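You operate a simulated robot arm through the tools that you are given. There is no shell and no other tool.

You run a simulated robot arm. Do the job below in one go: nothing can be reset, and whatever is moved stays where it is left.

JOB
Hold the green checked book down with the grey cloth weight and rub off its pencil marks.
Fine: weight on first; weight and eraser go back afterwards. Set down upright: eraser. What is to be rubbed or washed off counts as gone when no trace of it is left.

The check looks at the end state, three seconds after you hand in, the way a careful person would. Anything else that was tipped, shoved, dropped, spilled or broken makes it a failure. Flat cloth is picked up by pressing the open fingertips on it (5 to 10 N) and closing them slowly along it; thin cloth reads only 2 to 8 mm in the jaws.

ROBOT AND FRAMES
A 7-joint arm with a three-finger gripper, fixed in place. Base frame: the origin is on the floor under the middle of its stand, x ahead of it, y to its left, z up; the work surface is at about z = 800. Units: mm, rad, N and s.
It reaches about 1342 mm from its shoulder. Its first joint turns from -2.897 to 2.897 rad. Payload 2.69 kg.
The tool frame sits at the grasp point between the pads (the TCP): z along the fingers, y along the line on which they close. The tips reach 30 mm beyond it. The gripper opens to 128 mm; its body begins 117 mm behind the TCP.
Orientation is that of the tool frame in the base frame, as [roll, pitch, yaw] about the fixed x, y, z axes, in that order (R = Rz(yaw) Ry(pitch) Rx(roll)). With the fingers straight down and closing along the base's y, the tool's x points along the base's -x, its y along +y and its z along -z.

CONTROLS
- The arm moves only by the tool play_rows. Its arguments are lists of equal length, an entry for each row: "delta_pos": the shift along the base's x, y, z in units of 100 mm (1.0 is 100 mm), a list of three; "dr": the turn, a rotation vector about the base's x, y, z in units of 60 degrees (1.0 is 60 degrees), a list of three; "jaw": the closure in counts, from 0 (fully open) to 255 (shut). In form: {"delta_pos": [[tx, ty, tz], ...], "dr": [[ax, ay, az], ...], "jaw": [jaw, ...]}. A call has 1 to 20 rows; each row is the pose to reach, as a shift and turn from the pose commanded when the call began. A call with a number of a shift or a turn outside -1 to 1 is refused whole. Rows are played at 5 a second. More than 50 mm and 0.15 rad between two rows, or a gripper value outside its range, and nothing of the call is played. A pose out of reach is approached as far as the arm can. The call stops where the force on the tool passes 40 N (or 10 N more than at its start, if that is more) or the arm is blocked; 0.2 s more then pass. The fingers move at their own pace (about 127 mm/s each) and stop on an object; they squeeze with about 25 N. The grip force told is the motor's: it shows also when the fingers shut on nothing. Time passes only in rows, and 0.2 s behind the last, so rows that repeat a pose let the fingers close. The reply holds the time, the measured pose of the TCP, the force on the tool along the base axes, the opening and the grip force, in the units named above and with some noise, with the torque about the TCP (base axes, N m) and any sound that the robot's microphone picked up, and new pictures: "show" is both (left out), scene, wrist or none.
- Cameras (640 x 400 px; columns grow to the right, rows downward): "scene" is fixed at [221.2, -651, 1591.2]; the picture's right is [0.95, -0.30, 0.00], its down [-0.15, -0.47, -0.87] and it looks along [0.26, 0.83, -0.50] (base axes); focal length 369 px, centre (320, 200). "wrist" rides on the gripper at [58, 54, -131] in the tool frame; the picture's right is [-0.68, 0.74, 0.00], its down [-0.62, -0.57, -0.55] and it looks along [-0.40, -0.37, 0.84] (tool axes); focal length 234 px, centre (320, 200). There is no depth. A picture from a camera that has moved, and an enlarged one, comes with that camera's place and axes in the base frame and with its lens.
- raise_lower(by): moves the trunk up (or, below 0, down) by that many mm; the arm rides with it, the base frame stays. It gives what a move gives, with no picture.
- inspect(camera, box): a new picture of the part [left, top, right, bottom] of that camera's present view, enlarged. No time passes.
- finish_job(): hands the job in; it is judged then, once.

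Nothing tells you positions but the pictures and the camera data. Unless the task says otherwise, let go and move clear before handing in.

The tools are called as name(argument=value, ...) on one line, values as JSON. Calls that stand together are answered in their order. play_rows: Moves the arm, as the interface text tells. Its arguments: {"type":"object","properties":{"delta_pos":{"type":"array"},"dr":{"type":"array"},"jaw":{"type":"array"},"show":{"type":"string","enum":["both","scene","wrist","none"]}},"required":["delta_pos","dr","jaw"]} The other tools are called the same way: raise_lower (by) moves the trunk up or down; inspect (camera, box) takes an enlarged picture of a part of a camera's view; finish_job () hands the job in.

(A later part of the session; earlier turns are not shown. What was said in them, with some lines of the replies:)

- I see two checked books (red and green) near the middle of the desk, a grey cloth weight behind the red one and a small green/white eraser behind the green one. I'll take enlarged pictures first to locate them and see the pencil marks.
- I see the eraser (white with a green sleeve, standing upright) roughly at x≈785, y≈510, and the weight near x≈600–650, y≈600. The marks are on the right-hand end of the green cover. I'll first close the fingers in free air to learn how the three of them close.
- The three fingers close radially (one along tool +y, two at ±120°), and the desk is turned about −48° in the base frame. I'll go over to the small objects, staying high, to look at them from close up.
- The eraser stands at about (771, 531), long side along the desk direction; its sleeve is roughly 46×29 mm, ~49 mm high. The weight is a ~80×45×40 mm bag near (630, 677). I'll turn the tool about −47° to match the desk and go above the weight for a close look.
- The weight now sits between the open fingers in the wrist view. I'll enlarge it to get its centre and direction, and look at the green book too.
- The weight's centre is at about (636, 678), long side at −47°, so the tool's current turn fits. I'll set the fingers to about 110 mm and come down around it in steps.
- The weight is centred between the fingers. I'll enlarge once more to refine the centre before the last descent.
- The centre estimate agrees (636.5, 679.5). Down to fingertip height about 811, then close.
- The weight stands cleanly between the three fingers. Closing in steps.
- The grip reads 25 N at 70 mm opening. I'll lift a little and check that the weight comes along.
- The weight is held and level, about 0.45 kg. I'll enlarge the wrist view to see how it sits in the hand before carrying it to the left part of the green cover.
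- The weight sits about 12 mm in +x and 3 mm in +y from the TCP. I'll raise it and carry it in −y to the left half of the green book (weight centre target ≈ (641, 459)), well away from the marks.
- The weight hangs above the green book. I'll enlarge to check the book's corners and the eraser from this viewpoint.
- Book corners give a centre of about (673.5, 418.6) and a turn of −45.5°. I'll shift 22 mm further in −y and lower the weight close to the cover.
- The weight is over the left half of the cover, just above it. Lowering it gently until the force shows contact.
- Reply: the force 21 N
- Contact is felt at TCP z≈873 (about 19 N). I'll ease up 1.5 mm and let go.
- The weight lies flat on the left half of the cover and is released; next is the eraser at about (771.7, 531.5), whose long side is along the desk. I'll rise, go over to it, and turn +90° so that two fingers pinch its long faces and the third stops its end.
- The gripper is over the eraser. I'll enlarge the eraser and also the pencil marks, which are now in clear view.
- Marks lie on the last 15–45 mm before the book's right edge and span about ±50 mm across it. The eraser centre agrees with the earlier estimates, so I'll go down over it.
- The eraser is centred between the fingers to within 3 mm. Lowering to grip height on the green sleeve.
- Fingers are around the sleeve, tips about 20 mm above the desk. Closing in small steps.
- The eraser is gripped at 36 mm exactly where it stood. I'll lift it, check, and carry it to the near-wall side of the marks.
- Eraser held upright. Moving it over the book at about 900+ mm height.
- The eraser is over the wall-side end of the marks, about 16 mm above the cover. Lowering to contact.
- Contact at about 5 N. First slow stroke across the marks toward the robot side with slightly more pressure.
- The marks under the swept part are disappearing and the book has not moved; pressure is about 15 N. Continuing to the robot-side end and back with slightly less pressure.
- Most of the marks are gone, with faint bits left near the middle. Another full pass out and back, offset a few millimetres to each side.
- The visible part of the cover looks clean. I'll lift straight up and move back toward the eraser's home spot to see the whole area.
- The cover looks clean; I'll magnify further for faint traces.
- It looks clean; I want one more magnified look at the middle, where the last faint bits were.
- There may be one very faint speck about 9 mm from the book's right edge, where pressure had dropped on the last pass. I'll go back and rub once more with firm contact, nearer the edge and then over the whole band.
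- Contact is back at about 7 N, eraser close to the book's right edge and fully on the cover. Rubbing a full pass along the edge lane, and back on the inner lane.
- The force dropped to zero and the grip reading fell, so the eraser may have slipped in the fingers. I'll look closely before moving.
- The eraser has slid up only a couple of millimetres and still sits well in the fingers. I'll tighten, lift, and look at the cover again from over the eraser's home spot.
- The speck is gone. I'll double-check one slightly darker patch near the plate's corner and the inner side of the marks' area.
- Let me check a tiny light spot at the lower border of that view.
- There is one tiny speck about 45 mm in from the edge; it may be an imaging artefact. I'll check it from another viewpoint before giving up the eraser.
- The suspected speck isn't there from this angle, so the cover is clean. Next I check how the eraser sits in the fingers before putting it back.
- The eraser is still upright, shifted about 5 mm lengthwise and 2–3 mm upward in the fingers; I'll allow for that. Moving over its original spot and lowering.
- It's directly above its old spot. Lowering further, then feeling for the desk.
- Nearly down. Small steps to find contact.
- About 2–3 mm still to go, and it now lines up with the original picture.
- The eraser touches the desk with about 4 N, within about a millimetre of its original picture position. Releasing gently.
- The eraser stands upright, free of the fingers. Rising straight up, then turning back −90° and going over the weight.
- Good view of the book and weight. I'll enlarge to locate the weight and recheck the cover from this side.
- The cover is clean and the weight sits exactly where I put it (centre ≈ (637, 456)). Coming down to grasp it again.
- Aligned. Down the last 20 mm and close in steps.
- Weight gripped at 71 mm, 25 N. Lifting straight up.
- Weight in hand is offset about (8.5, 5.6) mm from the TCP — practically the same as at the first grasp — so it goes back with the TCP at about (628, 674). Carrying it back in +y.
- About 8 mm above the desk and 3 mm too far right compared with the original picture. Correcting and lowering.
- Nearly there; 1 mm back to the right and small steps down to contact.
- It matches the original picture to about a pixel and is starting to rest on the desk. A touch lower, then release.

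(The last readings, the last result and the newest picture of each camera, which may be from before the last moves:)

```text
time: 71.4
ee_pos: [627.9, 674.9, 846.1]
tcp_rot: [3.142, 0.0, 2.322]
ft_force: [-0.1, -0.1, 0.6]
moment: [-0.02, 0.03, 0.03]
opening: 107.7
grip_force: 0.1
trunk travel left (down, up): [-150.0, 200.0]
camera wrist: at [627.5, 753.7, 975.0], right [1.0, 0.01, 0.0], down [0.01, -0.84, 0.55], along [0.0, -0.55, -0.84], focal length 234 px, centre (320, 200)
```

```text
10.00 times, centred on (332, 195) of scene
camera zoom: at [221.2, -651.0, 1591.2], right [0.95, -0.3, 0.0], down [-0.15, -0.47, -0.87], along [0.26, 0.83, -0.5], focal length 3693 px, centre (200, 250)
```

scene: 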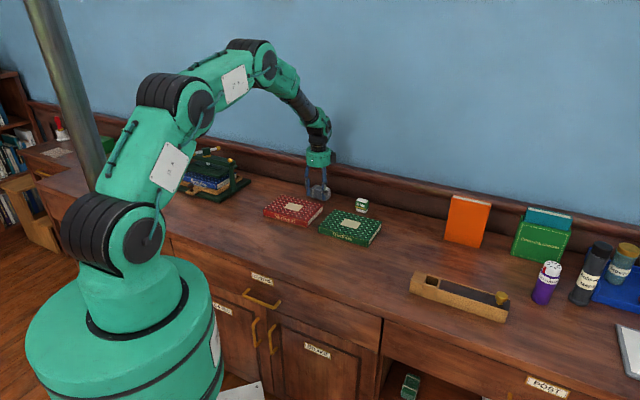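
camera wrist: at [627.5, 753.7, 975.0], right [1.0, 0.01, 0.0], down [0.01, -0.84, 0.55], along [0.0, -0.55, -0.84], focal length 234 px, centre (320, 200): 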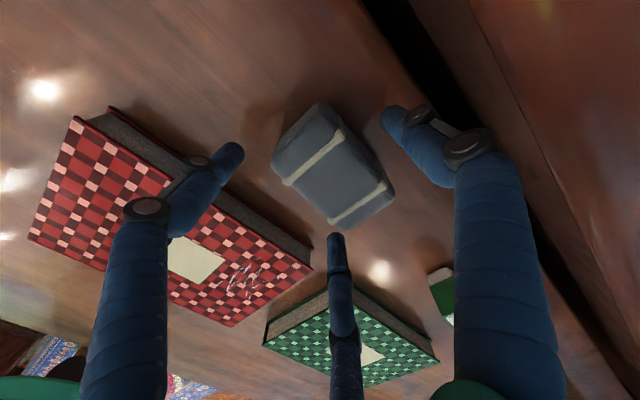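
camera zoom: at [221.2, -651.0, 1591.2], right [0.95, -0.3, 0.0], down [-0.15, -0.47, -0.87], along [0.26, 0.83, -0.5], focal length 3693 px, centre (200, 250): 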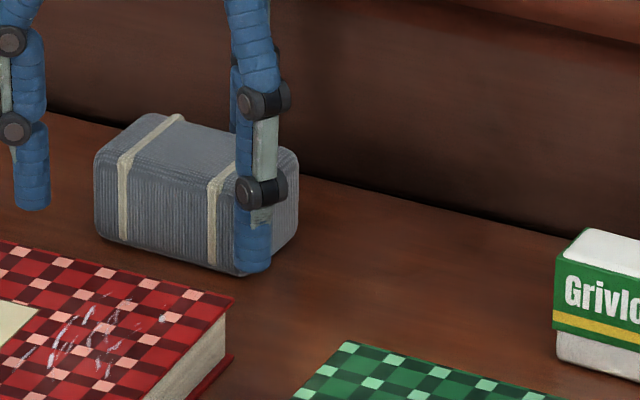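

Weight released in its old place. Rising straight up and clear, then a last look at everything.

play_rows(delta_pos=[[0, 0, 0.2], [0, 0, 0.5], [0, 0, 0.8], [0, 0, 1.0]], dr=[[0, 0, 0], [0, 0, 0], [0, 0, 0], [0, 0, 0]], jaw=[40, 40, 40, 40], show="none")

play_rows(delta_pos=[[-0.1, -0.2, 0.3], [-0.2, -0.5, 0.6], [-0.3, -0.8, 0.9], [-0.4, -1.0, 1.0], [-0.4, -1.0, 1.0]], dr=[[0, 0, 0], [0, 0, 0], [0, 0, 0], [0, 0, 0], [0, 0, 0]], jaw=[40, 40, 40, 40, 40], show="both")

inspect(camera="scene", box=[250, 170, 410, 270])

inspect(camera="scene", box=[345, 190, 385, 215])

inspect(camera="scene", box=[350, 205, 385, 240])

inspect(camera="scene", box=[300, 175, 364, 215])

```text
time: 72.4
ee_pos: [627.4, 673.7, 947.2]
tcp_rot: [3.141, -0.001, 2.321]
ft_force: [0.1, 0.0, 0.5]
moment: [-0.01, -0.01, 0.0]
opening: 108.1
grip_force: 0.0
trunk travel left (down, up): [-150.0, 200.0]
```

```text
time: 73.6
ee_pos: [586.1, 575.1, 1045.2]
tcp_rot: [-3.141, 0.002, 2.322]
ft_force: [0.1, 0.7, -0.7]
moment: [-0.03, -0.02, 0.03]
opening: 107.9
grip_force: 0.1
trunk travel left (down, up): [-150.0, 200.0]
camera wrist: at [586.1, 654.3, 1177.0], right [1.0, 0.01, 0.0], down [0.01, -0.84, 0.55], along [0.0, -0.55, -0.84], focal length 234 px, centre (320, 200)
```

scene: 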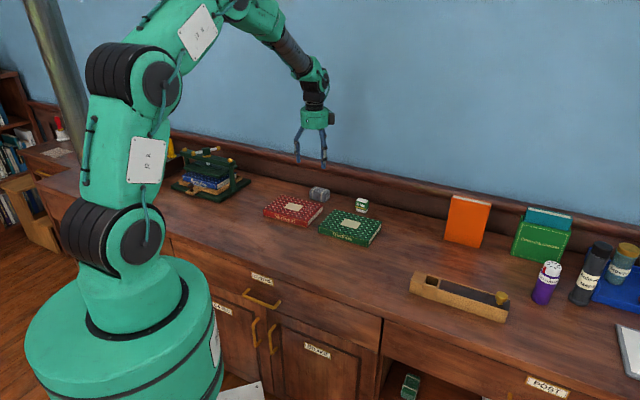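
wrist: 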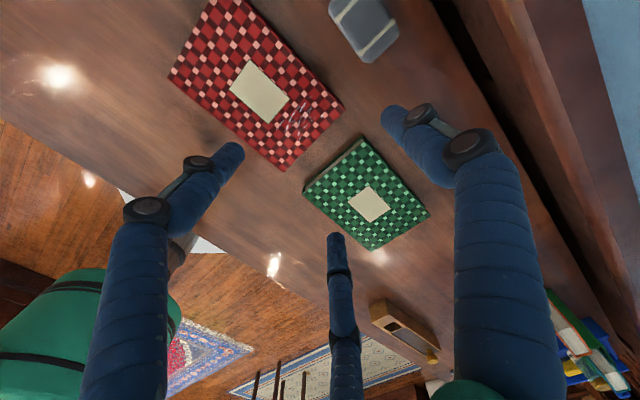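

```text
4.00 times, centred on (330, 220) of scene
camera zoom: at [221.2, -651.0, 1591.2], right [0.95, -0.3, 0.0], down [-0.15, -0.47, -0.87], along [0.26, 0.83, -0.5], focal length 1477 px, centre (280, 120)
```

zoom: 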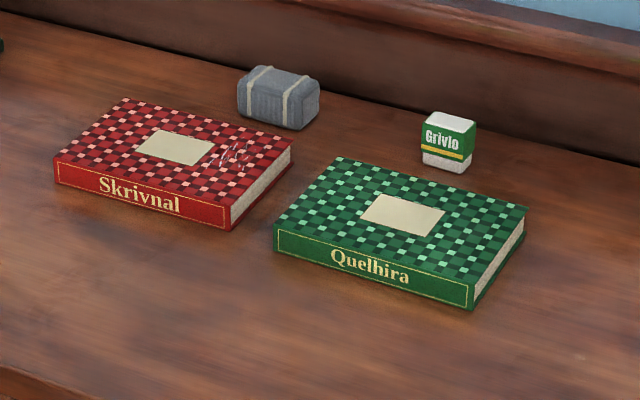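

```text
16.00 times, centred on (365, 202) of scene
camera zoom: at [221.2, -651.0, 1591.2], right [0.95, -0.3, 0.0], down [-0.15, -0.47, -0.87], along [0.26, 0.83, -0.5], focal length 5908 px, centre (-400, 160)
```

zoom: 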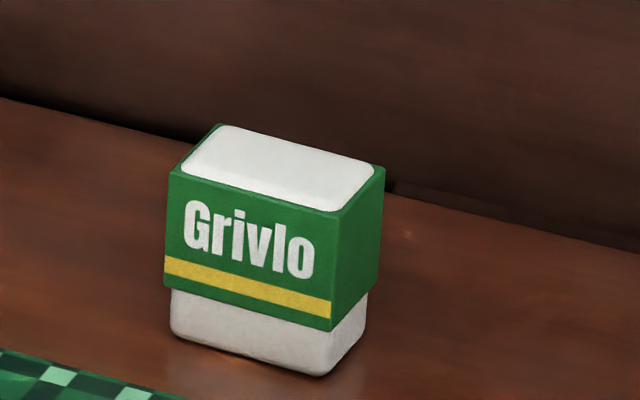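

```text
11.43 times, centred on (368, 222) of scene
camera zoom: at [221.2, -651.0, 1591.2], right [0.95, -0.3, 0.0], down [-0.15, -0.47, -0.87], along [0.26, 0.83, -0.5], focal length 4220 px, centre (-223, -57)
```

zoom: 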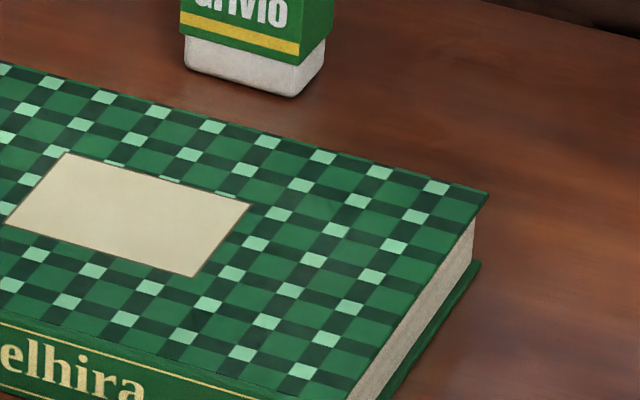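

```text
10.00 times, centred on (332, 195) of scene
camera zoom: at [221.2, -651.0, 1591.2], right [0.95, -0.3, 0.0], down [-0.15, -0.47, -0.87], along [0.26, 0.83, -0.5], focal length 3693 px, centre (200, 250)
```

zoom: 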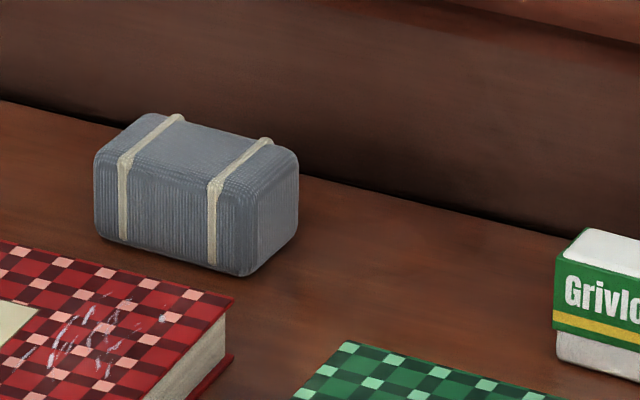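

Weight and eraser are back in their original places (matching the first pictures to about a millimetre), the book hasn't moved, and the red book is untouched. One last magnified look at the green cover from the wrist camera.

inspect(camera="wrist", box=[335, 180, 435, 255])

inspect(camera="wrist", box=[300, 130, 380, 210])

```text
5.33 times, centred on (385, 218) of wrist
camera zoom: at [586.1, 654.3, 1177.0], right [1.0, 0.01, 0.0], down [0.01, -0.84, 0.55], along [0.0, -0.55, -0.84], focal length 1249 px, centre (-27, 107)
```

zoom: 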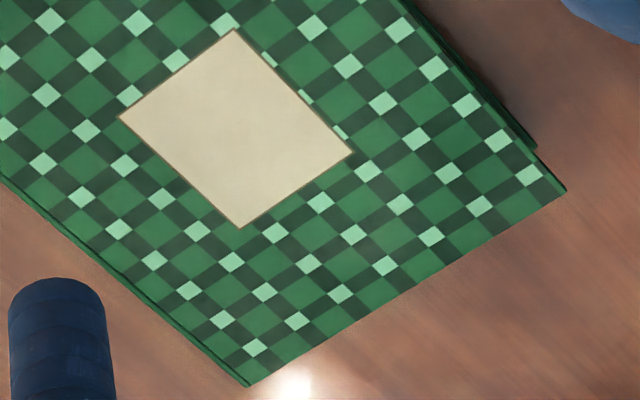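

```text
5.00 times, centred on (340, 170) of wrist
camera zoom: at [586.1, 654.3, 1177.0], right [1.0, 0.01, 0.0], down [0.01, -0.84, 0.55], along [0.0, -0.55, -0.84], focal length 1171 px, centre (220, 350)
```

zoom: 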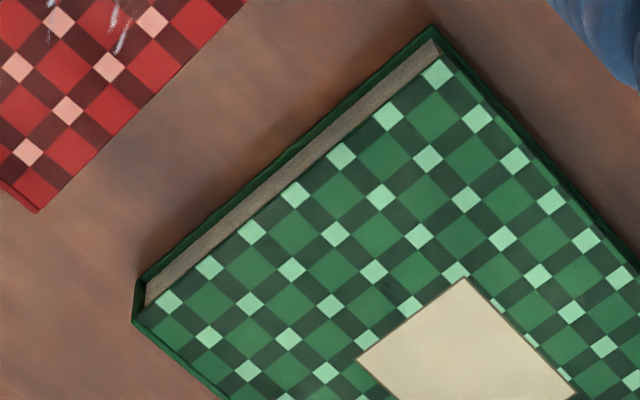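

The green cover shows no pencil trace, the weight and the upright eraser are back in place, and the gripper is empty and clear. Handing in.

finish_job()

```text
The job is handed in.
```

The pencil marks on the green checked book are rubbed off, and I can see no trace of them from either camera. I handed the job in; no verdict has come back yet.

- **Weight:** It was on the book before any rubbing started. It is now back in its original spot, matching the first pictures to about a millimetre.
- **Eraser:** It is upright and back in its original spot, also to about a millimetre.
- **Rubbing:** It took three passes out and back. The eraser slid up about 6 mm in the fingers while rubbing, and I allowed for that when setting it down.
- **Everything else:** The green book did not move in the pictures, and I did not touch the red book or its marks. The gripper is empty and clear of the desk.
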